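You operate a simulated robot arm through the tools that you are given. There is no shell and no other tool.

You run a simulated robot arm. Do the job below in one go: nothing can be reset, and whatever is moved stays where it is left.

Task
Take the tee from the top of the bench and put it on top of the large sleeve there. Then turn the black dial to 15 seconds. Then take the red sieve and put it on the order card on the top of the bench. Then put the large socket on the middle of the packing table. Then put one of the medium sleeves from the top of the bench on the low steel table. Then take the carton from the right end of the packing table and leave it on the plate there. Then pull the table drawer open. The order counts.

The check looks at the end state, three seconds after you hand in, the way a careful person would. Anything else that was tipped, shoved, dropped, spilled or broken makes it a failure.

Robot
A 7-joint arm with a two-finger parallel gripper on a trunk, on a base that drives. Base frame: it is fixed to the floor where the robot stands at the start and does not move with it; the origin is under the middle of the robot, x ahead of it, y to its left, z up. Readings come in cm, degrees, newtons and seconds.
Its first joint turns from -166.0 to 166.0 degrees. Places, roughly: black dial [160, 30, 90]; carton [200, 250, 75]; large sleeve (6x6x7 cm) [140, -10, 90]; large socket (8x8x8 cm) [100, -70, 90]; low steel table [-150, -180, 70]; medium sleeve (5x5x13 cm) [90, -20, 90]; middle of the packing table [120, 280, 80]; order card [150, 25, 75]; plate [225, 200, 75]; red sieve (6x6x3 cm) [160, 50, 90]; table drawer [140, 250, 60]; tee (6x4x3 cm) [190, 0, 90]. Payload 3.43 kg.
The TCP is the grasp point between the finger pads, 3.4 cm short of the fingertips. In the tool frame z runs along the fingers and y along their closing line. Largest opening 12.8 cm; finger width 2.4, thickness 1.2; the body of the gripper, 4.8 by 13 cm, starts 9.6 cm behind the TCP.
Orientation is told as [roll, pitch, yaw] about the base's x, y, z axes, in that order, counted from this pose: with the fingers straight down and closing along the base's y, the tool's x points along the base's -x, its y along +y and its z along -z.

Tools
- The arm moves only by the tool jog_arm. Its argument "plan" is a list that holds one entry, the list of rows, each a list of 7 numbers: the turn, a rotation vector about the tool's x, y, z in degrees, then the shift along the tool's x, y, z in mm, then the gripper command, from -1 (fully open) to 1 (shut), values between in proportion. In form: [[[wx, wy, wz, dx, dy, dz, claw], ...]]. A call has 1 to 20 rows; each row is the pose to reach, as a shift and turn from the pose commanded when the call began, along the tool's axes at that moment. Each row takes 0.2 s and may step no farther than 5 cm and 8.6 degrees from the row before; otherwise, or with a gripper value out of range, the whole call is refused. A pose out of reach is approached as far as the arm can. The call stops where the force on the tool passes 40 N (or 10 N more than at its start, if that is more) or the arm is blocked; 0.2 s more then pass. The fingers move at their own pace (about 15.3 cm/s each) and stop on an object; they squeeze with about 26 N. The grip force told is the motor's: it shows also when the fingers shut on nothing. Time passes only in rows, and 0.2 s behind the last, so rows that repeat a pose let the fingers close. It gives the time, the measured TCP pose, the force on the tool (base axes), the opening and the grip force at its end, in the units of the frame above (readings bear some noise), with the torque about the TCP (base axes, N m) and any sound that the robot's microphone picked up, and new pictures: "show" is both (left out), scene, wrist or none.
- Cameras (640 x 400 px; columns grow to the right, rows downward): "scene" is now at [19.78, 18.88, 139.63]; the picture's right is [-0.38, -0.92, 0.01], its down [-0.38, 0.15, -0.91] and it looks along [0.84, -0.35, -0.41] (base axes); focal length 294 px, centre (320, 200). "wrist" rides on the gripper at [7.6, -1.1, -16] in the tool frame; the picture's right is [0.15, 0.99, 0.00], its down [-0.88, 0.13, -0.46] and it looks along [-0.45, 0.07, 0.89] (tool axes); focal length 234 px, centre (320, 200). There is no depth. A picture from a camera that has moved, and an enlarged one, comes with that camera's place and axes in the base frame and with its lens. The place of the scene camera against the robot may be out by one fixed shift of up to 1.2 cm in any direction.
- roll_base(legs): drives the robot by 1 to 6 legs, each [ahead, turn to the left] in cm and degrees, along the robot's own axes; the way and the turn of a leg run together, so that a leg with both is an arc; at most 150 cm and 180 degrees a leg. The arm and the cameras ride along, it lands a little off, and it stops where it bumps. It gives what a move gives, and a new picture of the scene camera.
- turn_head(pan, tilt): turns the head with the scene camera to pan (to the left, within 120 degrees either way) and tilt (down, from -29 to 69), counted from straight ahead of the robot. It gives what a move gives, and a new picture of the scene camera.
- zoom(camera, box): a new picture of the part [left, top, right, bottom] of that camera's present view, enlarged. No time passes.
- finish_job(): hands the job in; it is judged then, once.

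Nothing tells you exact positions but the pictures and the camera data. Unless the task says otherwise, let go and move clear before handing in.

The tools are called after "Emit:" as name(argument=value, ...) on one line, values as JSON. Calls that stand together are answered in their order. jog_arm: Moves the arm, as the interface text tells. Its arguments: {"type":"object","properties":{"plan":{"type":"array"},"show":{"type":"string","enum":["both","scene","wrist","none"]}},"required":["plan"]} The other tools are called the same way: roll_base (legs) drives the base; turn_head (pan, tilt) turns the head that bears the scene camera; zoom (camera, box) takes an enlarged picture of a part of a camera's view; finish_job () hands the job in.

At the start:

```text
time_s: 0.0
tool_pos: [63.6, 14.93, 106.82]
tcp_rot: [0.0, 0.1, 0.0]
contact_force: [0.2, -0.3, 0.3]
torque: [-0.01, 0.0, 0.0]
opening: 12.83
grip_force: 0.1
robot x, y, heading: [-0.13, -0.89, 0.0]
head pan, tilt: [-22.5, 23.3]
```

scene: 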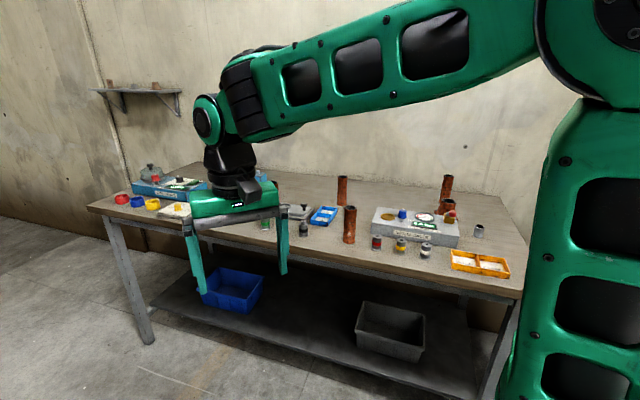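
wrist: 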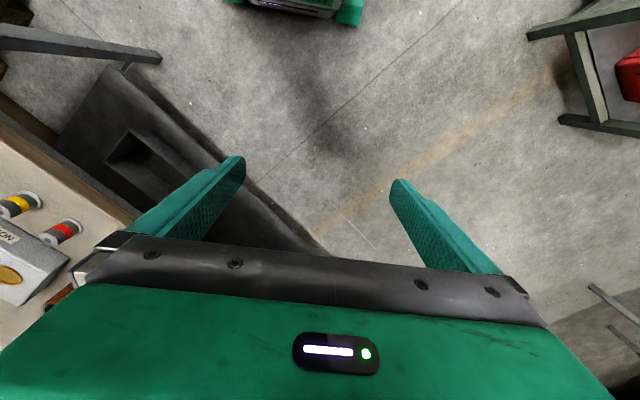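

I see a workbench ahead and to the right with several small objects on it, and the arm covers part of the view. I'll enlarge parts of the view to tell the objects apart before moving.

Emit:
zoom(camera="scene", box=[320, 160, 540, 300])

Emit:
zoom(camera="scene", box=[80, 150, 360, 260])

```text
2.86 times, centred on (430, 230) of scene
camera zoom: at [19.78, 18.88, 139.63], right [-0.38, -0.92, 0.01], down [-0.38, 0.15, -0.91], along [0.84, -0.35, -0.41], focal length 840 px, centre (6, 114)
```

zoom: 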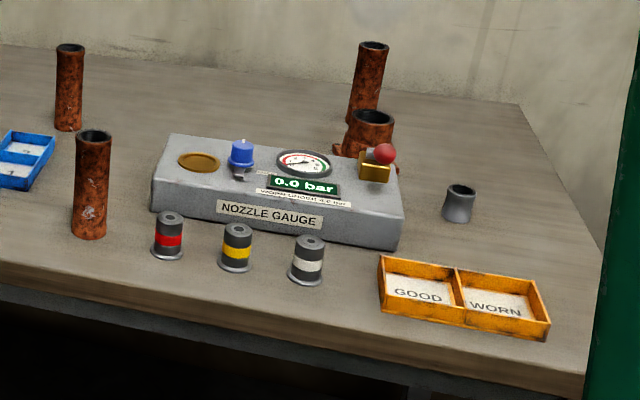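

```text
2.29 times, centred on (220, 205) of scene
camera zoom: at [19.78, 18.88, 139.63], right [-0.38, -0.92, 0.01], down [-0.38, 0.15, -0.91], along [0.84, -0.35, -0.41], focal length 672 px, centre (549, 189)
```

zoom: 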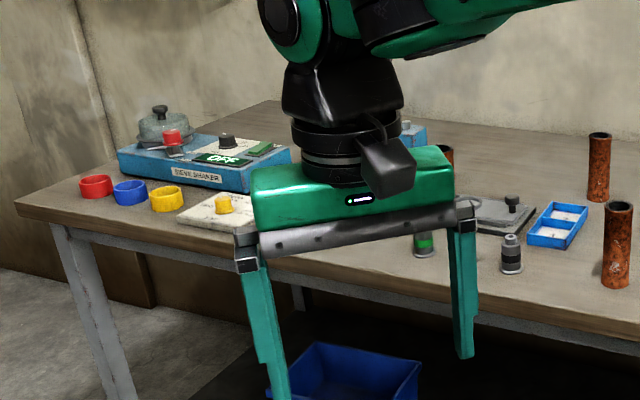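

The bench front edge runs at roughly 48° to the base frame. Next I'll turn the head to survey the rest of the room.

Emit:
turn_head(pan=10, tilt=23)

Emit:
turn_head(pan=65, tilt=20)

Emit:
turn_head(pan=-120, tilt=25)

```text
time_s: 1.0
tool_pos: [62.07, 14.88, 107.63]
tcp_rot: [0.1, -0.7, 0.1]
contact_force: [0.0, -0.2, -0.2]
torque: [-0.02, 0.0, -0.02]
opening: 12.79
grip_force: 0.0
robot x, y, heading: [0.07, -0.9, -0.0]
head pan, tilt: [10.0, 23.0]
camera scene: at [20.35, 24.01, 139.66], right [0.17, -0.98, 0.0], down [-0.4, -0.07, -0.92], along [0.9, 0.16, -0.4], focal length 294 px, centre (320, 200)
```

scene: 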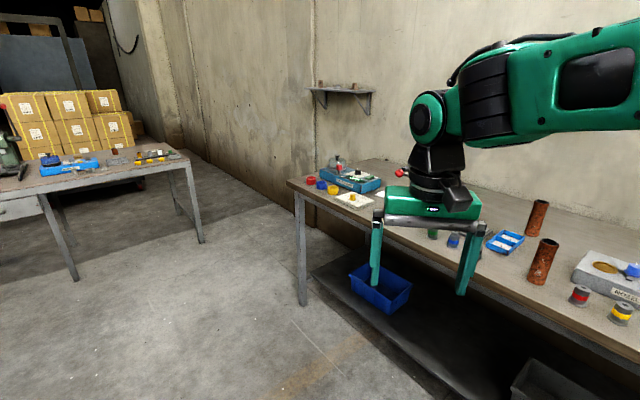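

```text
time_s: 2.2
tool_pos: [62.18, 14.85, 107.72]
tcp_rot: [-0.1, -0.8, 0.0]
contact_force: [0.1, 0.0, 0.8]
torque: [-0.02, 0.01, 0.01]
opening: 12.78
grip_force: 0.1
robot x, y, heading: [-0.02, -1.2, -0.1]
head pan, tilt: [65.0, 20.0]
camera scene: at [15.18, 30.85, 140.22], right [0.91, -0.42, -0.01], down [-0.16, -0.31, -0.94], along [0.39, 0.85, -0.35], focal length 294 px, centre (320, 200)
```

scene: 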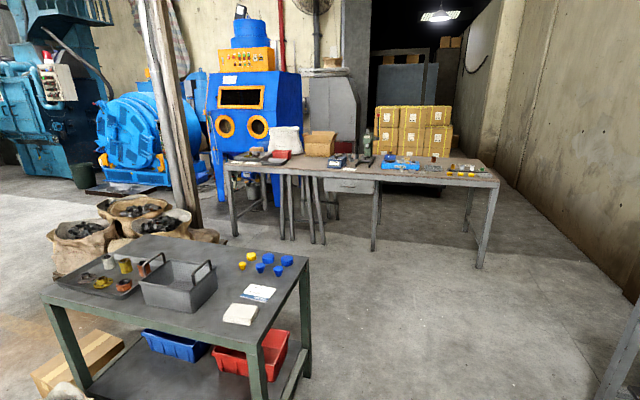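

```text
time_s: 5.0
tool_pos: [62.21, 14.9, 107.67]
tcp_rot: [0.0, -0.7, 0.1]
contact_force: [-0.2, -0.3, 0.6]
torque: [-0.04, 0.01, -0.01]
opening: 12.79
grip_force: 0.1
robot x, y, heading: [-0.08, -1.25, -0.1]
head pan, tilt: [-120.0, 25.0]
camera scene: at [6.62, 14.44, 139.53], right [-0.87, 0.5, 0.01], down [0.2, 0.37, -0.91], along [-0.46, -0.78, -0.42], focal length 294 px, centre (320, 200)
```

scene: 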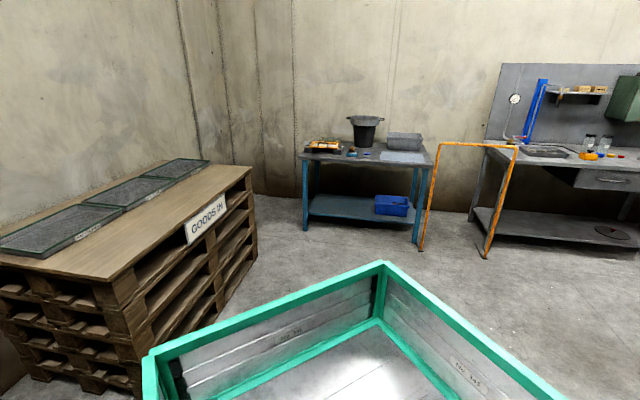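

I see the bench ahead, the packing table to the left, a trolley, and behind the robot some pallets and a blue-legged table that may be the low steel table. I'll zoom in on that table now.

Emit:
zoom(camera="scene", box=[280, 90, 450, 250])

Emit:
turn_head(pan=120, tilt=25)

Emit:
turn_head(pan=55, tilt=15)

Emit:
zoom(camera="scene", box=[280, 100, 600, 300])

```text
2.50 times, centred on (365, 170) of scene
camera zoom: at [6.62, 14.44, 139.53], right [-0.87, 0.5, 0.01], down [0.2, 0.37, -0.91], along [-0.46, -0.78, -0.42], focal length 736 px, centre (208, 275)
```

zoom: 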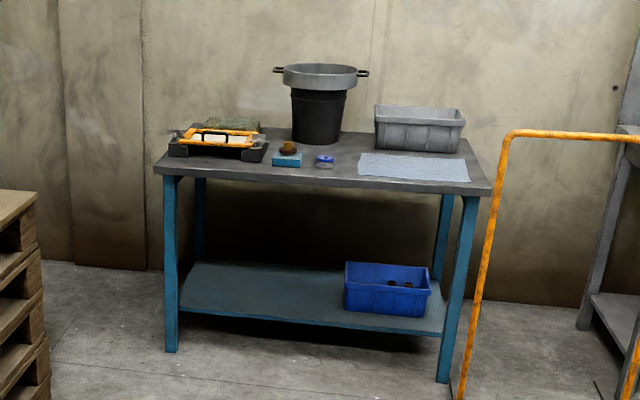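

```text
time_s: 8.4
tool_pos: [62.03, 14.86, 107.59]
tcp_rot: [-0.1, -0.7, 0.1]
contact_force: [1.0, -0.7, -0.3]
torque: [0.03, -0.01, 0.01]
opening: 12.79
grip_force: 0.2
robot x, y, heading: [-0.5, -0.97, 0.0]
head pan, tilt: [120.0, 25.0]
camera scene: at [6.62, 30.4, 139.53], right [0.87, 0.5, -0.01], down [0.2, -0.37, -0.91], along [-0.46, 0.79, -0.42], focal length 294 px, centre (320, 200)
```

scene: 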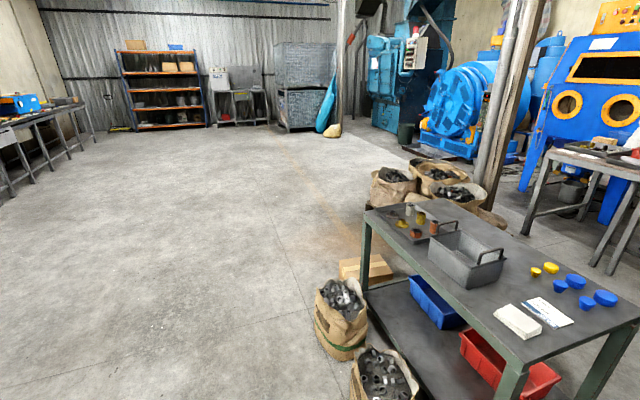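

```text
time_s: 9.7
tool_pos: [62.16, 14.93, 107.73]
tcp_rot: [0.0, -0.8, 0.0]
contact_force: [0.1, -0.6, 0.6]
torque: [0.0, 0.01, 0.01]
opening: 12.81
grip_force: 0.1
robot x, y, heading: [-0.18, -1.05, -0.0]
head pan, tilt: [55.0, 15.0]
camera scene: at [16.6, 30.07, 141.01], right [0.82, -0.57, -0.01], down [-0.16, -0.21, -0.96], along [0.55, 0.79, -0.27], focal length 294 px, centre (320, 200)
```

scene: 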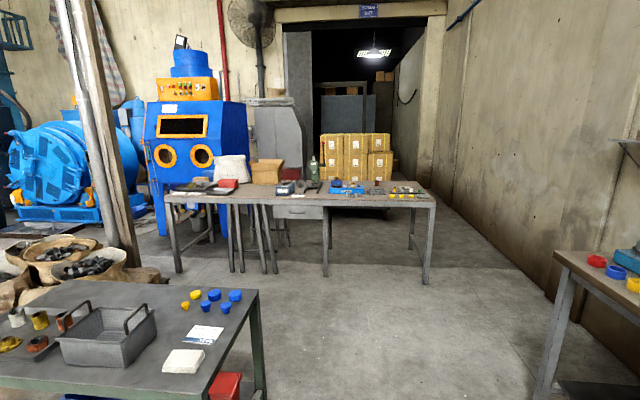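

```text
2.00 times, centred on (440, 200) of scene
camera zoom: at [16.6, 30.07, 141.01], right [0.82, -0.57, -0.01], down [-0.16, -0.21, -0.96], along [0.55, 0.79, -0.27], focal length 588 px, centre (80, 200)
```

zoom: 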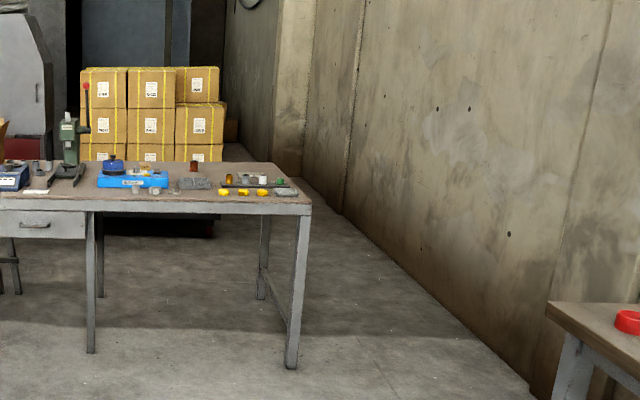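

The packing table is to the left and the blue-legged table is behind. Before driving in, I'll check the robot's own footprint and the bench distance by looking down.

Emit:
turn_head(pan=-20, tilt=69)

Emit:
turn_head(pan=60, tilt=69)

```text
time_s: 11.2
tool_pos: [62.17, 14.91, 107.59]
tcp_rot: [0.1, -0.6, 0.1]
contact_force: [0.3, 0.3, 0.1]
torque: [0.01, 0.0, 0.0]
opening: 12.77
grip_force: 0.1
robot x, y, heading: [0.01, -1.02, -0.1]
head pan, tilt: [-20.0, 68.8]
camera scene: at [16.4, 20.5, 133.45], right [-0.34, -0.94, 0.0], down [-0.88, 0.32, -0.35], along [0.33, -0.12, -0.94], focal length 294 px, centre (320, 200)
```

scene: 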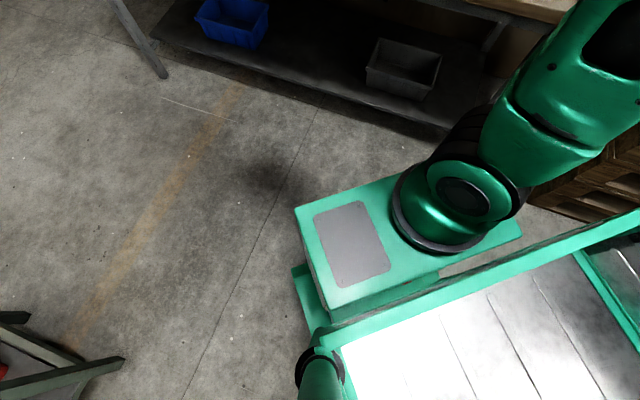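

```text
time_s: 12.7
tool_pos: [62.06, 14.85, 107.64]
tcp_rot: [-0.1, -0.7, 0.1]
contact_force: [-0.4, 0.0, -0.1]
torque: [0.01, 0.01, -0.03]
opening: 12.8
grip_force: 0.0
robot x, y, heading: [-0.36, -1.04, -0.3]
head pan, tilt: [60.0, 68.8]
camera scene: at [13.94, 27.26, 133.48], right [0.87, -0.5, -0.01], down [-0.47, -0.81, -0.36], along [0.17, 0.31, -0.93], focal length 294 px, centre (320, 200)
```

scene: 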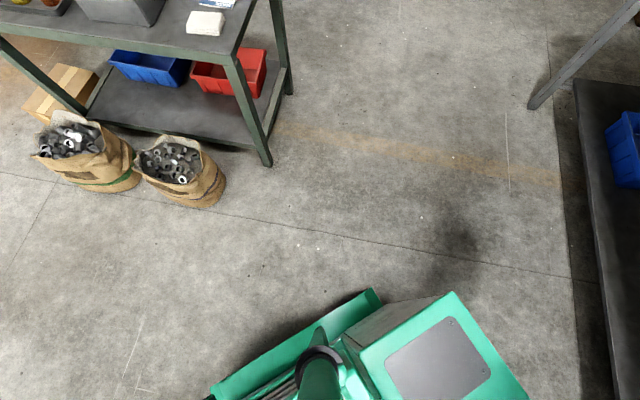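

The robot's front box and mast are visible, and there's free floor between it and the bench. I'll raise the arm a little for clearance, then turn to face the bench at about -42°.

Emit:
jog_arm(plan=[[[0, 0, 0, 0, 0, -50, -1], [0, 0, 0, 0, 0, -100, -1], [0, 0, 0, 0, 0, -150, -1], [0, 0, 0, 0, 0, -200, -1], [0, 0, 0, 0, 0, -200, -1]]], show="none")

Emit:
roll_base(legs=[[0, -42]])

Emit:
turn_head(pan=0, tilt=30)

```text
time_s: 13.9
tool_pos: [61.96, 14.86, 128.05]
tcp_rot: [0.0, -0.6, -0.1]
contact_force: [-0.1, -0.1, 0.0]
torque: [0.0, -0.05, 0.01]
opening: 12.82
grip_force: 0.0
robot x, y, heading: [-0.01, -1.11, -0.1]
head pan, tilt: [60.0, 68.8]
```

```text
time_s: 16.5
tool_pos: [56.24, -31.48, 127.97]
tcp_rot: [-0.1, -0.7, -42.8]
contact_force: [1.1, -0.1, -0.2]
torque: [0.0, -0.01, -0.02]
opening: 12.8
grip_force: 0.0
robot x, y, heading: [0.85, -0.42, -42.7]
head pan, tilt: [60.0, 68.8]
camera scene: at [30.24, 11.17, 133.48], right [0.29, -0.96, -0.01], down [-0.89, -0.27, -0.36], along [0.34, 0.12, -0.93], focal length 294 px, centre (320, 200)
```

scene: 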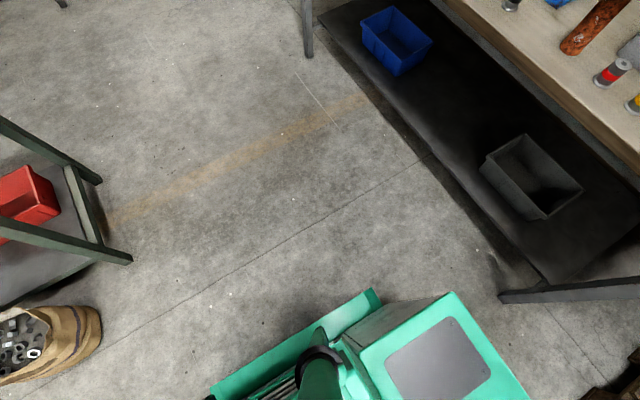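

```text
time_s: 17.8
tool_pos: [55.09, -30.47, 128.86]
tcp_rot: [-0.1, -1.5, -42.7]
contact_force: [-0.1, -1.1, -1.1]
torque: [-0.01, -0.02, 0.03]
opening: 12.81
grip_force: 0.0
robot x, y, heading: [0.7, -0.22, -42.9]
head pan, tilt: [0.0, 30.0]
camera scene: at [31.59, 3.33, 138.54], right [-0.68, -0.73, 0.0], down [-0.38, 0.35, -0.86], along [0.63, -0.58, -0.51], focal length 294 px, centre (320, 200)
```

scene: 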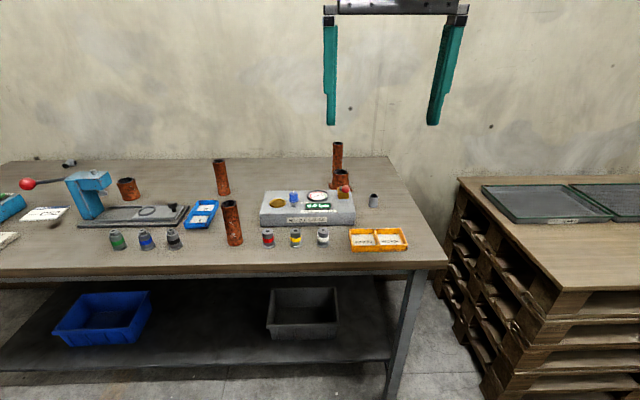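

I now face the bench squarely with a clear view. I'll zoom in on its objects.

Emit:
zoom(camera="scene", box=[0, 140, 220, 280])

Emit:
zoom(camera="scene", box=[200, 130, 440, 280])

Emit:
turn_head(pan=30, tilt=25)

Emit:
zoom(camera="scene", box=[180, 130, 440, 290])

```text
2.86 times, centred on (110, 210) of scene
camera zoom: at [31.59, 3.33, 138.54], right [-0.68, -0.73, 0.0], down [-0.38, 0.35, -0.86], along [0.63, -0.58, -0.51], focal length 840 px, centre (920, 171)
```

zoom: 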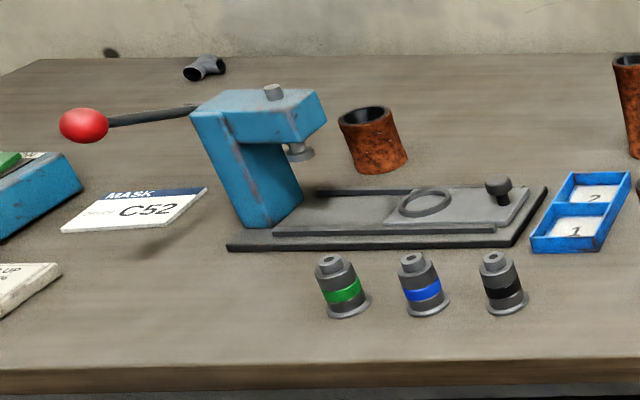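

```text
2.67 times, centred on (320, 205) of scene
camera zoom: at [31.59, 3.33, 138.54], right [-0.68, -0.73, 0.0], down [-0.38, 0.35, -0.86], along [0.63, -0.58, -0.51], focal length 784 px, centre (320, 187)
```

zoom: 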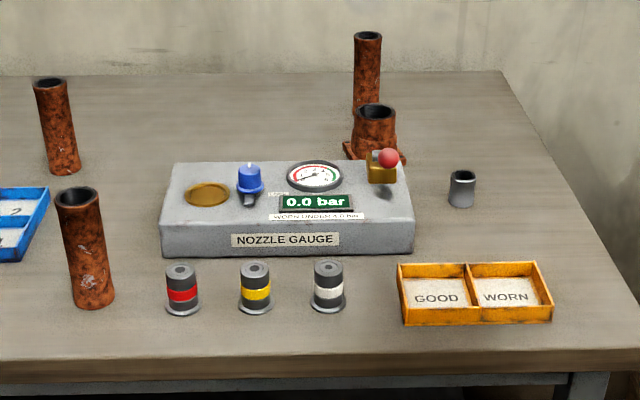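

```text
time_s: 18.8
tool_pos: [55.18, -30.39, 128.84]
tcp_rot: [-0.1, -1.4, -42.8]
contact_force: [-0.5, 0.4, -0.3]
torque: [-0.01, 0.03, -0.04]
opening: 12.8
grip_force: 0.1
robot x, y, heading: [0.75, -0.02, -43.0]
head pan, tilt: [30.0, 25.0]
camera scene: at [33.94, 7.41, 139.36], right [-0.22, -0.97, -0.01], down [-0.42, 0.1, -0.9], along [0.88, -0.2, -0.43], focal length 294 px, centre (320, 200)
```

scene: 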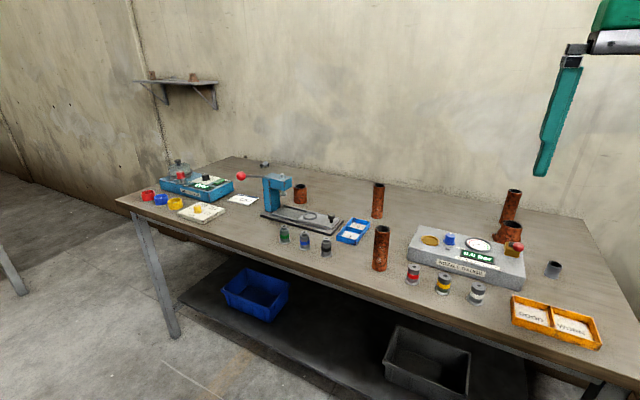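

```text
2.46 times, centred on (310, 210) of scene
camera zoom: at [33.94, 7.41, 139.36], right [-0.22, -0.97, -0.01], down [-0.42, 0.1, -0.9], along [0.88, -0.2, -0.43], focal length 724 px, centre (345, 175)
```

zoom: 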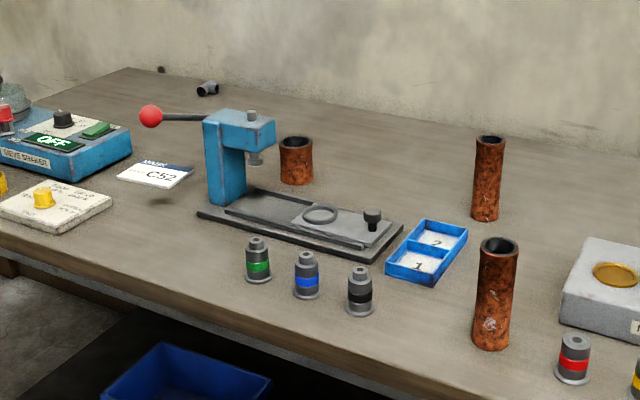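

The tee (gray fitting at the back), large sleeve (behind the press), card(s), sieves and shaker dial are all identified. I'll look closer at the left end and the arm's mount.

Emit:
zoom(camera="scene", box=[130, 145, 270, 235])

Emit:
turn_head(pan=-40, tilt=69)

```text
4.44 times, centred on (200, 190) of scene
camera zoom: at [33.94, 7.41, 139.36], right [-0.22, -0.97, -0.01], down [-0.42, 0.1, -0.9], along [0.88, -0.2, -0.43], focal length 1308 px, centre (853, 244)
```

zoom: 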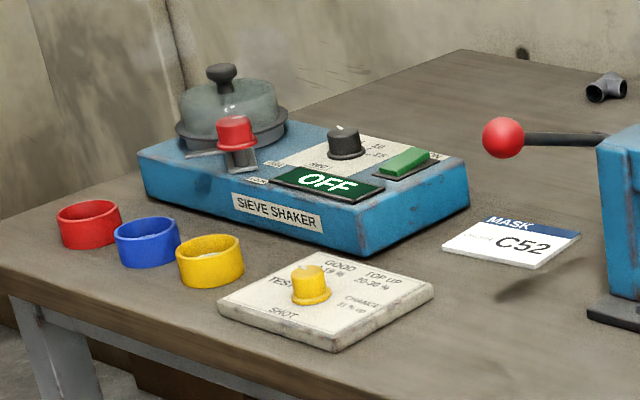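

```text
time_s: 20.2
tool_pos: [55.13, -30.37, 128.78]
tcp_rot: [-0.1, -1.4, -42.7]
contact_force: [-0.8, 0.7, -0.2]
torque: [-0.01, -0.03, -0.02]
opening: 12.79
grip_force: 0.1
robot x, y, heading: [0.68, -0.46, -42.9]
head pan, tilt: [-40.0, 68.8]
camera scene: at [25.61, 3.97, 133.47], right [-0.99, -0.13, 0.01], down [-0.12, 0.93, -0.35], along [0.04, -0.35, -0.94], focal length 294 px, centre (320, 200)
```

scene: 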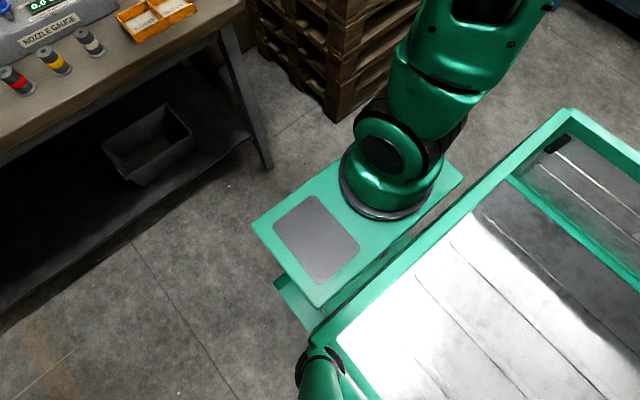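

The "MASK C52" card looks like the order card, and the arm sits on a front box roughly 20–25 cm ahead of the robot's middle. I'll test the arm's forward reach above the bench in free air.

Emit:
jog_arm(plan=[[[0, 0, 0, -40, 0, 20, -1], [0, 0, 0, -80, 0, 40, -1], [0, 0, 0, -120, 0, 60, -1], [0, 0, 0, -160, 0, 80, -1], [0, 0, 0, -200, 0, 100, -1], [0, 0, 0, -240, 0, 120, -1], [0, 0, 0, -280, 0, 120, -1], [0, 0, 0, -320, 0, 120, -1], [0, 0, 0, -360, 0, 120, -1], [0, 0, 0, -400, 0, 120, -1], [0, 0, 0, -440, 0, 120, -1], [0, 0, 0, -480, 0, 120, -1], [0, 0, 0, -520, 0, 120, -1], [0, 0, 0, -560, 0, 120, -1], [0, 0, 0, -560, 0, 120, -1]]])

```text
time_s: 22.2
tool_pos: [79.22, -53.16, 119.0]
tcp_rot: [0.0, -2.1, -44.2]
contact_force: [-2.0, 0.8, 1.5]
torque: [-0.1, -0.21, -0.02]
opening: 12.81
grip_force: 0.1
out of reach, approached as far as the arm can: row 9
robot x, y, heading: [0.25, -0.4, -42.7]
head pan, tilt: [-40.0, 68.8]
stopped in row 9: the force on the tool passed its limit at 451 N (the readings are from after the stop); the commanded pose is now the measured one
camera scene: at [25.17, 4.33, 133.52], right [-0.99, -0.12, 0.01], down [-0.12, 0.93, -0.36], along [0.04, -0.35, -0.93], focal length 294 px, centre (320, 200)
camera wrist: at [72.59, -48.23, 134.62], right [0.58, 0.81, -0.01], down [0.71, -0.51, 0.49], along [0.39, -0.29, -0.87], focal length 234 px, centre (320, 200)
```

scene: 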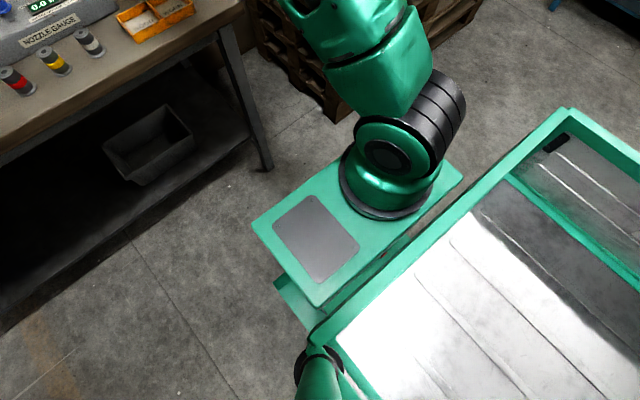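
wrist: 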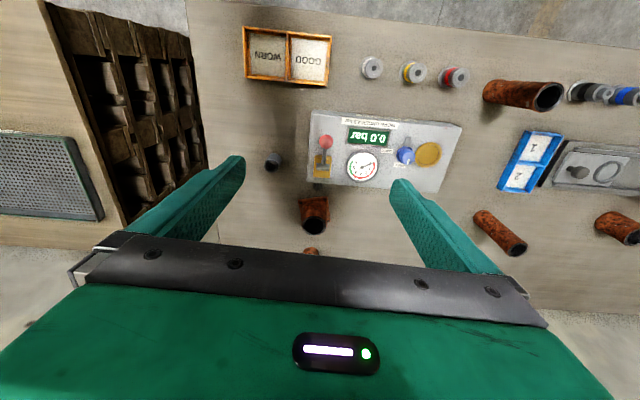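

The reach attempt stopped with a force jump at about 95 cm from the robot's middle. I'll look at the arm to see why.

Emit:
turn_head(pan=-40, tilt=30)

Emit:
turn_head(pan=-10, tilt=10)

Emit:
jog_arm(plan=[[[0, 0, 0, 0, 0, 0, -1]]], show="none")

```text
time_s: 23.2
tool_pos: [79.85, -53.61, 118.17]
tcp_rot: [0.0, -1.4, -44.1]
contact_force: [1.1, -0.8, 0.5]
torque: [-0.02, 0.03, -0.01]
opening: 12.79
grip_force: 0.0
robot x, y, heading: [0.98, -0.63, -42.6]
head pan, tilt: [-40.0, 30.0]
camera scene: at [26.1, 0.48, 138.57], right [-0.99, -0.12, 0.01], down [-0.07, 0.51, -0.86], along [0.1, -0.85, -0.51], focal length 294 px, centre (320, 200)
```

scene: 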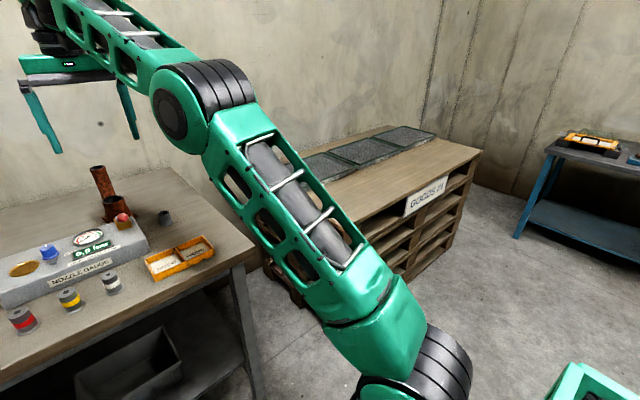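

```text
time_s: 24.2
tool_pos: [79.76, -53.5, 118.17]
tcp_rot: [-0.1, -1.4, -44.2]
contact_force: [0.4, -0.2, 0.1]
torque: [0.02, -0.03, 0.03]
opening: 12.8
grip_force: 0.0
robot x, y, heading: [0.54, 0.1, -43.0]
head pan, tilt: [-10.0, 10.0]
camera scene: at [30.62, 2.01, 141.77], right [-0.8, -0.6, 0.0], down [-0.12, 0.15, -0.98], along [0.59, -0.78, -0.19], focal length 294 px, centre (320, 200)
```

scene: 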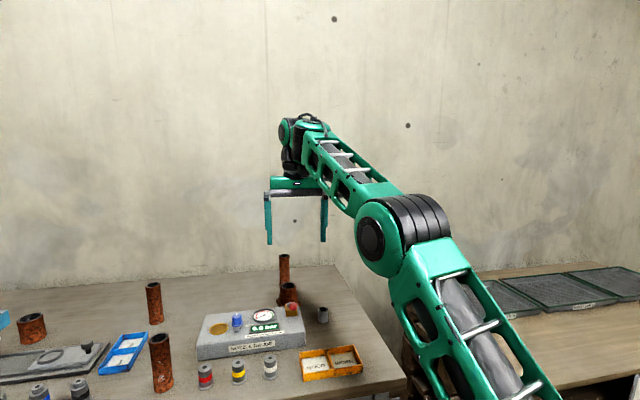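

```text
time_s: 24.6
tool_pos: [79.71, -53.57, 118.18]
tcp_rot: [-0.1, -1.4, -44.3]
contact_force: [0.2, -0.1, 0.5]
torque: [0.02, 0.0, 0.0]
opening: 12.8
grip_force: 0.1
robot x, y, heading: [0.53, -0.52, -42.8]
head pan, tilt: [-10.0, 10.0]
```

The arm isn't touching anything and is just near full extension, so I'll retract it. Then I'll drive along the bench to stand opposite the left-hand group (tee, press, sieve shaker).

Emit:
jog_arm(plan=[[[0, 0.4, -0.4, 40, 0, -12, -1], [0, 0.8, -0.8, 80, 0, -24, -1], [0, 1.2, -1.2, 120, 0, -36, -1], [0, 1.4, -1.5, 160, 0, -48, -1], [0, 1.4, -1.5, 200, 0, -60, -1], [0, 1.4, -1.5, 240, 0, -72, -1], [0, 1.4, -1.5, 280, 0, -84, -1], [0, 1.4, -1.5, 320, 0, -96, -1], [0, 1.4, -1.5, 335, 0, -100, -1], [0, 1.4, -1.5, 335, 0, -100, -1]]], show="none")

Emit:
roll_base(legs=[[0, 90.5], [117, 0], [0, -90]])

Emit:
turn_head(pan=0, tilt=30)

```text
time_s: 26.8
tool_pos: [55.2, -29.86, 127.04]
tcp_rot: [-0.2, -0.1, -42.7]
contact_force: [-0.4, -0.2, 0.5]
torque: [0.01, 0.01, -0.03]
opening: 12.79
grip_force: 0.1
robot x, y, heading: [0.63, -0.73, -42.8]
head pan, tilt: [-10.0, 10.0]
```

```text
time_s: 41.5
tool_pos: [137.32, 55.38, 127.11]
tcp_rot: [0.0, -0.1, -43.2]
contact_force: [0.7, 1.1, -0.1]
torque: [-0.01, 0.0, 0.0]
opening: 12.82
grip_force: 0.1
robot x, y, heading: [84.61, 86.83, -43.4]
head pan, tilt: [-10.0, 10.0]
camera scene: at [114.26, 88.97, 141.78], right [-0.8, -0.6, 0.0], down [-0.11, 0.15, -0.98], along [0.59, -0.79, -0.19], focal length 294 px, centre (320, 200)
```

scene: 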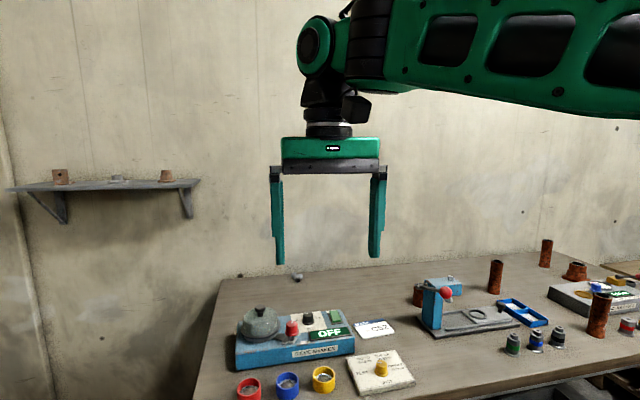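

```text
time_s: 42.3
tool_pos: [136.02, 56.49, 127.83]
tcp_rot: [0.0, -0.8, -43.2]
contact_force: [-0.3, 0.0, -0.1]
torque: [0.03, -0.03, -0.03]
opening: 12.78
grip_force: 0.0
robot x, y, heading: [84.42, 86.8, -43.4]
head pan, tilt: [0.0, 30.0]
camera scene: at [115.26, 90.24, 138.55], right [-0.69, -0.73, 0.0], down [-0.37, 0.35, -0.86], along [0.63, -0.59, -0.51], focal length 294 px, centre (320, 200)
```

scene: 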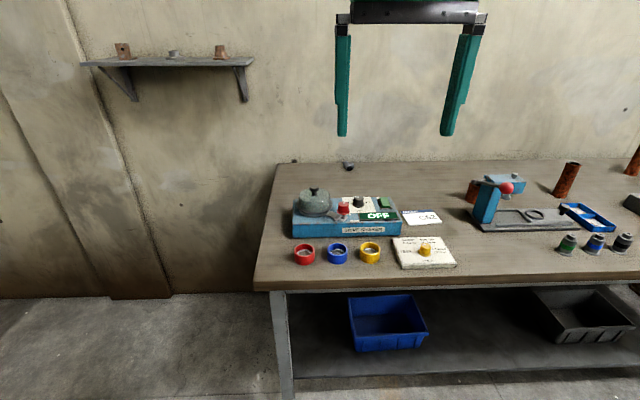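

I'm standing opposite the sieve shaker now, with the tee visible at the back left of the bench. I'll zoom in for better position estimates.

Emit:
zoom(camera="scene", box=[250, 140, 480, 290])

Emit:
zoom(camera="scene", box=[320, 150, 480, 250])

```text
2.67 times, centred on (365, 215) of scene
camera zoom: at [115.26, 90.24, 138.55], right [-0.69, -0.73, 0.0], down [-0.37, 0.35, -0.86], along [0.63, -0.59, -0.51], focal length 784 px, centre (200, 160)
```

zoom: 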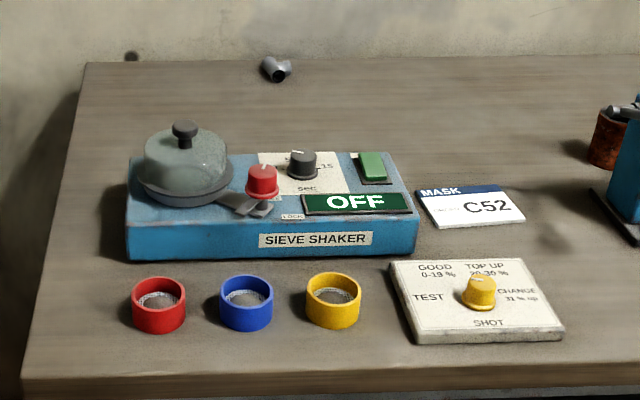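

```text
4.00 times, centred on (400, 200) of scene
camera zoom: at [115.26, 90.24, 138.55], right [-0.69, -0.73, 0.0], down [-0.37, 0.35, -0.86], along [0.63, -0.59, -0.51], focal length 1177 px, centre (0, 200)
```

zoom: 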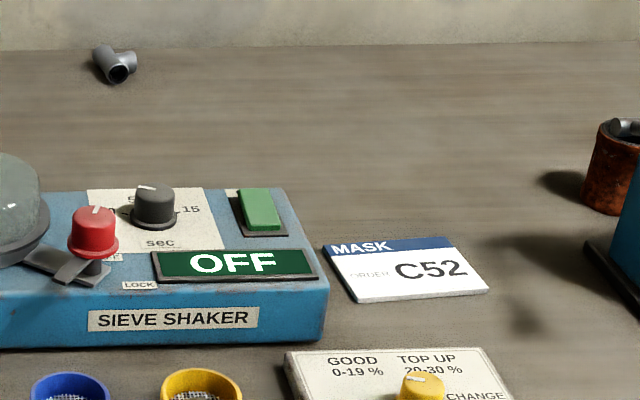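

The card reads "MASK ORDER C52", so it's the order card. I'll turn about 3° to square up with the bench and drive in close to reach the tee at the back.

Emit:
roll_base(legs=[[0, 3.4], [30, 0]])

Emit:
turn_head(pan=-20, tilt=69)

```text
time_s: 44.8
tool_pos: [160.87, 40.6, 127.81]
tcp_rot: [-0.1, -0.7, -39.7]
contact_force: [0.4, 0.0, 1.3]
torque: [0.0, 0.05, -0.03]
opening: 12.79
grip_force: 0.2
robot x, y, heading: [107.58, 67.7, -39.8]
head pan, tilt: [0.0, 30.0]
camera scene: at [138.04, 72.91, 138.55], right [-0.64, -0.77, 0.0], down [-0.39, 0.33, -0.86], along [0.66, -0.55, -0.51], focal length 294 px, centre (320, 200)
```

scene: 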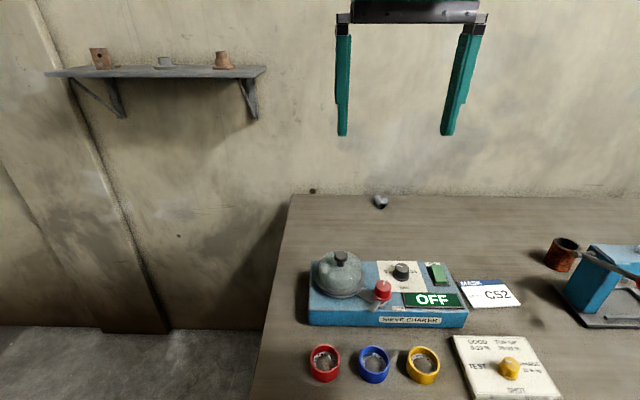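

```text
time_s: 45.9
tool_pos: [159.58, 41.47, 128.62]
tcp_rot: [-0.2, -1.5, -39.7]
contact_force: [0.2, 0.4, -0.8]
torque: [0.02, -0.01, -0.03]
opening: 12.79
grip_force: 0.1
robot x, y, heading: [107.42, 67.4, -39.9]
head pan, tilt: [-20.0, 68.8]
camera scene: at [133.85, 73.91, 133.45], right [-0.86, -0.5, 0.0], down [-0.47, 0.81, -0.35], along [0.17, -0.31, -0.94], focal length 294 px, centre (320, 200)
```

scene: 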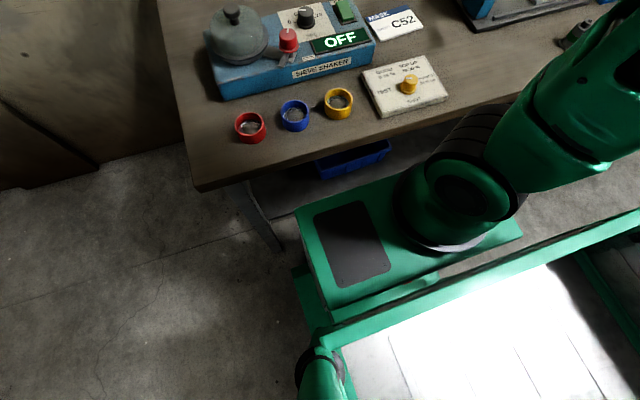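

The robot is close to the bench edge, so I'll zoom to measure the remaining gap.

Emit:
zoom(camera="scene", box=[180, 120, 440, 280])

```text
2.46 times, centred on (310, 200) of scene
camera zoom: at [133.85, 73.91, 133.45], right [-0.86, -0.5, 0.0], down [-0.47, 0.81, -0.35], along [0.17, -0.31, -0.94], focal length 724 px, centre (345, 200)
```

zoom: 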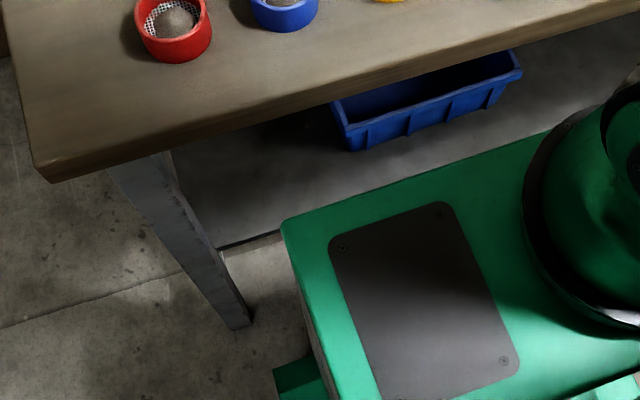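

The gap between the box and the bench is about 7 cm, so I'll creep 4 cm closer. Then I'll extend the arm high over the bench toward the tee.

Emit:
roll_base(legs=[[4, 0]])

Emit:
jog_arm(plan=[[[0, 0.4, 0, -40, 10, 0, -1], [0, 0.8, 0, -80, 20, 0, -1], [0, 1.2, 0, -120, 30, 0, -1], [0, 1.5, 0, -160, 40, 0, -1], [0, 1.5, 0, -200, 50, 0, -1], [0, 1.5, 0, -240, 60, 0, -1], [0, 1.5, 0, -270, 70, 20, -1], [0, 1.5, 0, -300, 80, 40, -1], [0, 1.5, 0, -300, 90, 60, -1], [0, 1.5, 0, -300, 100, 80, -1], [0, 1.5, 0, -300, 110, 100, -1], [0, 1.5, 0, -300, 110, 100, -1]]], show="wrist")

```text
time_s: 46.8
tool_pos: [162.77, 39.01, 128.63]
tcp_rot: [-0.2, -1.5, -39.8]
contact_force: [-0.4, -0.1, -0.9]
torque: [0.01, -0.02, 0.02]
opening: 12.79
grip_force: 0.0
robot x, y, heading: [110.28, 65.0, -40.0]
head pan, tilt: [-20.0, 68.8]
camera scene: at [136.89, 71.38, 133.45], right [-0.86, -0.5, 0.0], down [-0.47, 0.81, -0.35], along [0.17, -0.3, -0.94], focal length 294 px, centre (320, 200)
```

scene: 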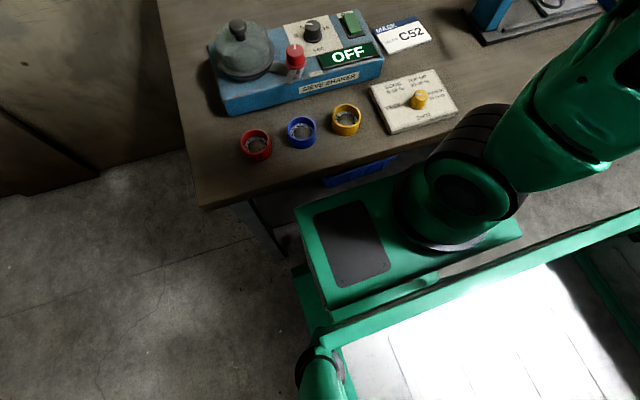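

```text
time_s: 48.1
tool_pos: [180.26, 31.8, 131.95]
tcp_rot: [0.4, -2.4, -39.9]
contact_force: [-2.5, 0.8, 0.2]
torque: [-0.06, -0.16, -0.01]
opening: 12.8
grip_force: 0.0
robot x, y, heading: [110.14, 65.17, -39.7]
head pan, tilt: [-20.0, 68.8]
stopped in row 6: the force on the tool passed its limit at 143 N (the readings are from after the stop); the commanded pose is now the measured one
camera wrist: at [173.07, 36.0, 147.32], right [0.52, 0.85, 0.0], down [0.74, -0.45, 0.49], along [0.42, -0.26, -0.87], focal length 234 px, centre (320, 200)
```

wrist: 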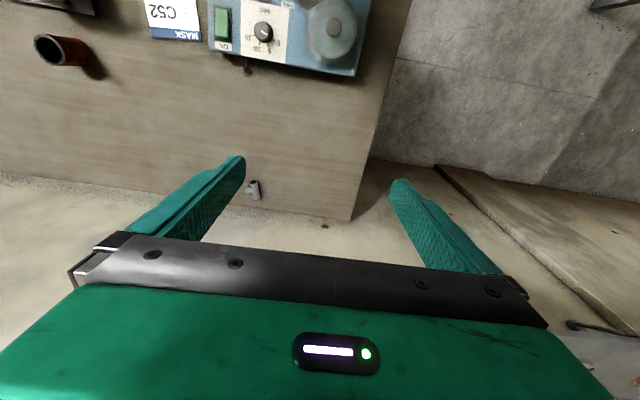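

There was another force spike during a high extension, with nothing near the fingers in view. I'll check the arm's posture before going on.

Emit:
turn_head(pan=-25, tilt=20)

```text
time_s: 49.3
tool_pos: [180.68, 31.31, 131.27]
tcp_rot: [0.3, -1.9, -39.8]
contact_force: [0.2, -0.3, 0.4]
torque: [-0.01, 0.0, -0.04]
opening: 12.83
grip_force: 0.1
robot x, y, heading: [110.06, 65.34, -39.7]
head pan, tilt: [-25.0, 20.0]
camera scene: at [138.12, 67.72, 140.15], right [-0.9, -0.43, 0.01], down [-0.16, 0.32, -0.94], along [0.4, -0.85, -0.35], focal length 294 px, centre (320, 200)
```

scene: 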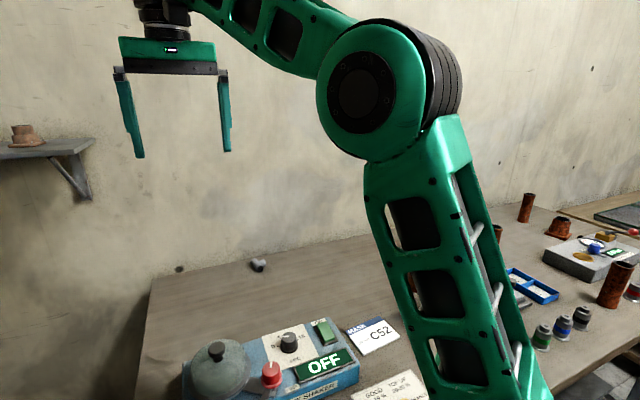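

The posture is fine: the wrist is simply limited when extended this high. I'll zoom on the tee with the wrist camera to see its orientation.

Emit:
zoom(camera="wrist", box=[200, 140, 320, 220])

Emit:
zoom(camera="scene", box=[220, 240, 300, 290])

```text
5.00 times, centred on (260, 180) of wrist
camera zoom: at [173.62, 35.69, 146.89], right [0.52, 0.85, 0.0], down [0.75, -0.46, 0.49], along [0.41, -0.26, -0.87], focal length 1171 px, centre (620, 300)
```

zoom: 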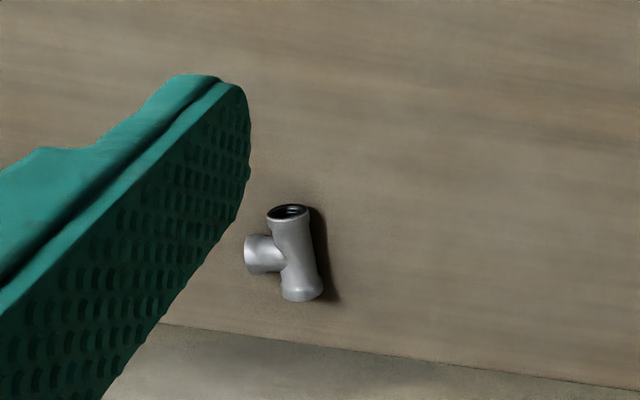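

```text
8.00 times, centred on (260, 265) of scene
camera zoom: at [138.12, 67.72, 140.15], right [-0.9, -0.43, 0.01], down [-0.16, 0.32, -0.94], along [0.4, -0.85, -0.35], focal length 2354 px, centre (800, -320)
```

zoom: 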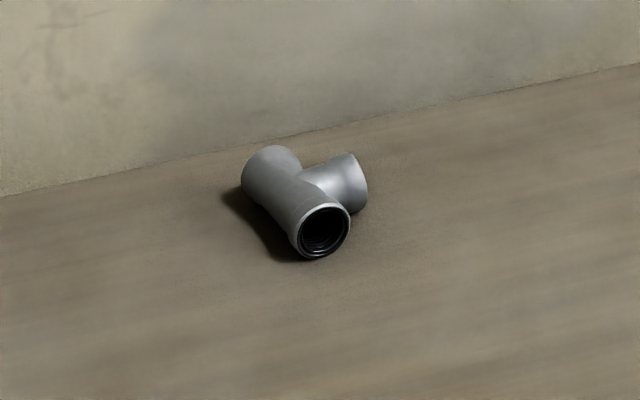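

The tee lies flat with its run pointing roughly away from the robot and its branch to the right, centred near (189.7, 3.2). I'll lower and extend the arm over it, turning the gripper to close across the run.

Emit:
jog_arm(plan=[[[0, 0.5, 0, 0, 0, 45, -1], [0, 1, 0, 0, 0, 90, -1], [0, 1.5, -1, -25, -10, 125, -1], [0, 1.9, -2, -60, -25, 150, -1], [0, 1.9, -3.5, -95, -45, 165, -1], [0, 1.9, -5, -130, -70, 180, -1], [0, 1.9, -6.5, -165, -95, 185, -1], [0, 1.9, -8, -200, -120, 185, -1], [0, 1.9, -9, -232, -145, 185, -1], [0, 1.9, -9, -252, -160, 185, -1], [0, 1.9, -9, -252, -160, 185, -1]]], show="both")

```text
time_s: 51.3
tool_pos: [189.14, 5.71, 115.31]
tcp_rot: [-0.1, -1.6, -31.2]
contact_force: [-1.6, 1.1, 1.5]
torque: [-0.19, -0.18, -0.01]
opening: 12.82
grip_force: 0.0
out of reach, approached as far as the arm can: row 10
robot x, y, heading: [110.45, 65.04, -39.8]
head pan, tilt: [-25.0, 20.0]
stopped in row 10: the force on the tool passed its limit at 295 N (the readings are from after the stop); the commanded pose is now the measured one
camera scene: at [137.78, 68.0, 140.21], right [-0.91, -0.43, 0.0], down [-0.15, 0.32, -0.94], along [0.4, -0.85, -0.35], focal length 294 px, centre (320, 200)
camera wrist: at [181.73, 8.88, 130.99], right [0.39, 0.92, -0.01], down [0.81, -0.34, 0.48], along [0.44, -0.19, -0.88], focal length 234 px, centre (320, 200)
```

scene: 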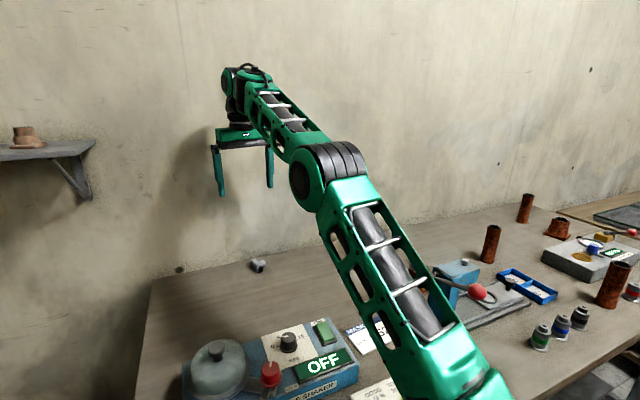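
wrist: 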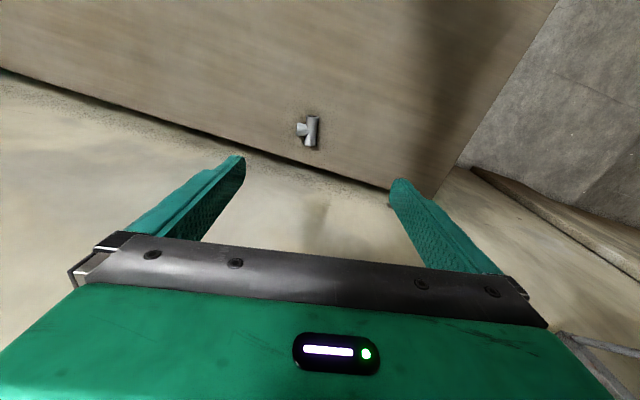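

The arm is now above the tee at the edge of its high reach. I'll zoom in to refine the tee's position.

Emit:
zoom(camera="wrist", box=[270, 95, 350, 155])

```text
6.67 times, centred on (310, 125) of wrist
camera zoom: at [181.73, 8.88, 130.99], right [0.39, 0.92, -0.01], down [0.81, -0.34, 0.48], along [0.44, -0.19, -0.88], focal length 1561 px, centre (387, 700)
```

zoom: 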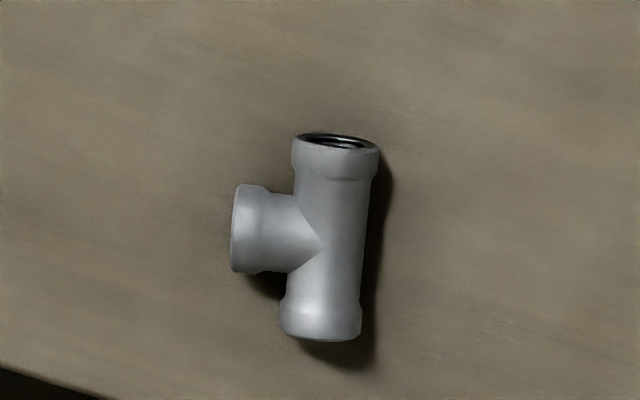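

The tee's run axis is at about -28.5° and the gripper should centre at about (189.5, 2.9). I'll back off slightly, descend to z≈97 and check again.

Emit:
jog_arm(plan=[[[0, 0.5, -0.5, 15, -5, 40, -1], [0, 1, -1, 15, -10, 85, -1], [0, 1.6, -2, 5, -18, 130, -1], [0, 1.6, -2.7, -12, -22, 165, -1], [0, 1.6, -2.7, -12, -22, 183, -1], [0, 1.6, -2.7, -12, -22, 183, -1]]], show="wrist")

```text
time_s: 52.7
tool_pos: [189.43, 2.52, 96.05]
tcp_rot: [-0.1, 0.6, -28.6]
contact_force: [0.9, 0.0, -0.6]
torque: [-0.02, -0.02, 0.02]
opening: 12.79
grip_force: 0.0
robot x, y, heading: [110.54, 64.9, -39.9]
head pan, tilt: [-25.0, 20.0]
camera wrist: at [182.36, 5.17, 112.02], right [0.35, 0.94, 0.0], down [0.84, -0.31, 0.45], along [0.42, -0.15, -0.89], focal length 234 px, centre (320, 200)
```

wrist: 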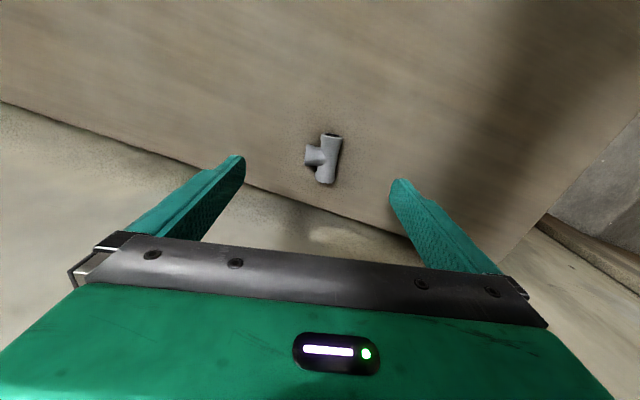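

The tee is nearly centred between the fingers. I'll descend gently to grasp height.

Emit:
jog_arm(plan=[[[0, -0.3, 0, 1, 3, 25, -1], [0, -0.6, 0, 1, 4, 48, -1], [0, -0.6, 0, 1, 4, 60, -1], [0, -0.6, 0, 1, 4, 68, -1], [0, -0.6, 0, 1, 4, 68, -1]]], show="wrist")

```text
time_s: 53.9
tool_pos: [189.51, 3.1, 89.25]
tcp_rot: [-0.1, 0.0, -28.7]
contact_force: [0.0, -0.2, 0.4]
torque: [0.0, 0.0, 0.01]
opening: 12.81
grip_force: 0.0
robot x, y, heading: [109.9, 65.12, -39.7]
head pan, tilt: [-25.0, 20.0]
camera wrist: at [182.3, 5.76, 105.11], right [0.35, 0.94, 0.0], down [0.84, -0.31, 0.46], along [0.43, -0.16, -0.89], focal length 234 px, centre (320, 200)
```

wrist: 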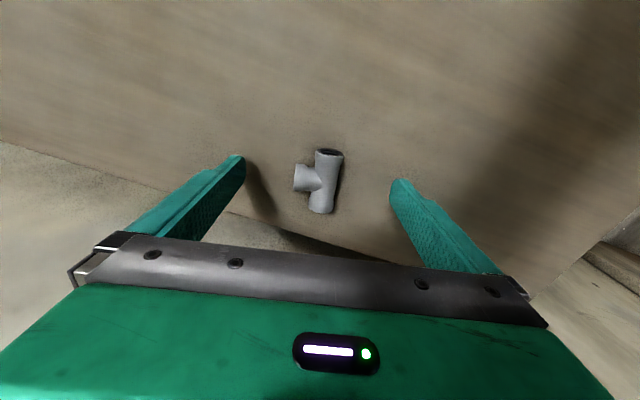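

The tee sits between the fingertips with no contact force. I'll lower 4 mm more and close gradually.

Emit:
jog_arm(plan=[[[0, 0, 0, 0, 0, 4, -1], [0, 0, 0, 0, 0, 4, 0.1], [0, 0, 0, 0, 0, 4, 0.1], [0, 0, 0, 0, 0, 4, 0.3], [0, 0, 0, 0, 0, 4, 0.5], [0, 0, 0, 0, 0, 4, 1], [0, 0, 0, 0, 0, 4, 1], [0, 0, 0, 0, 0, 4, 1]]], show="wrist")

```text
time_s: 55.7
tool_pos: [189.55, 3.09, 88.89]
tcp_rot: [0.0, 0.0, -28.6]
contact_force: [0.8, 0.4, 0.6]
torque: [0.03, 0.03, 0.0]
opening: 3.77
grip_force: 25.7
robot x, y, heading: [110.48, 65.2, -39.8]
head pan, tilt: [-25.0, 20.0]
camera wrist: at [182.25, 5.75, 104.77], right [0.35, 0.94, 0.0], down [0.84, -0.31, 0.46], along [0.43, -0.16, -0.89], focal length 234 px, centre (320, 200)
```

wrist: 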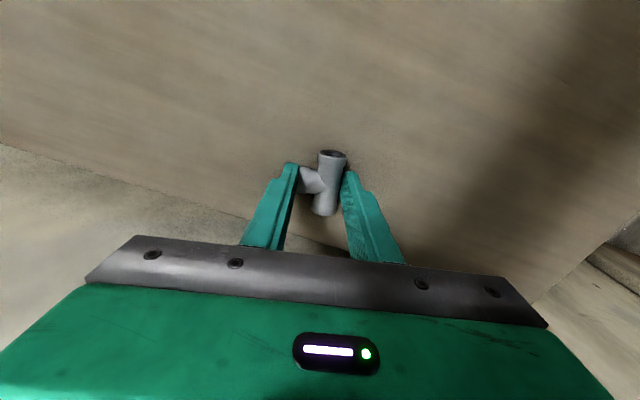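

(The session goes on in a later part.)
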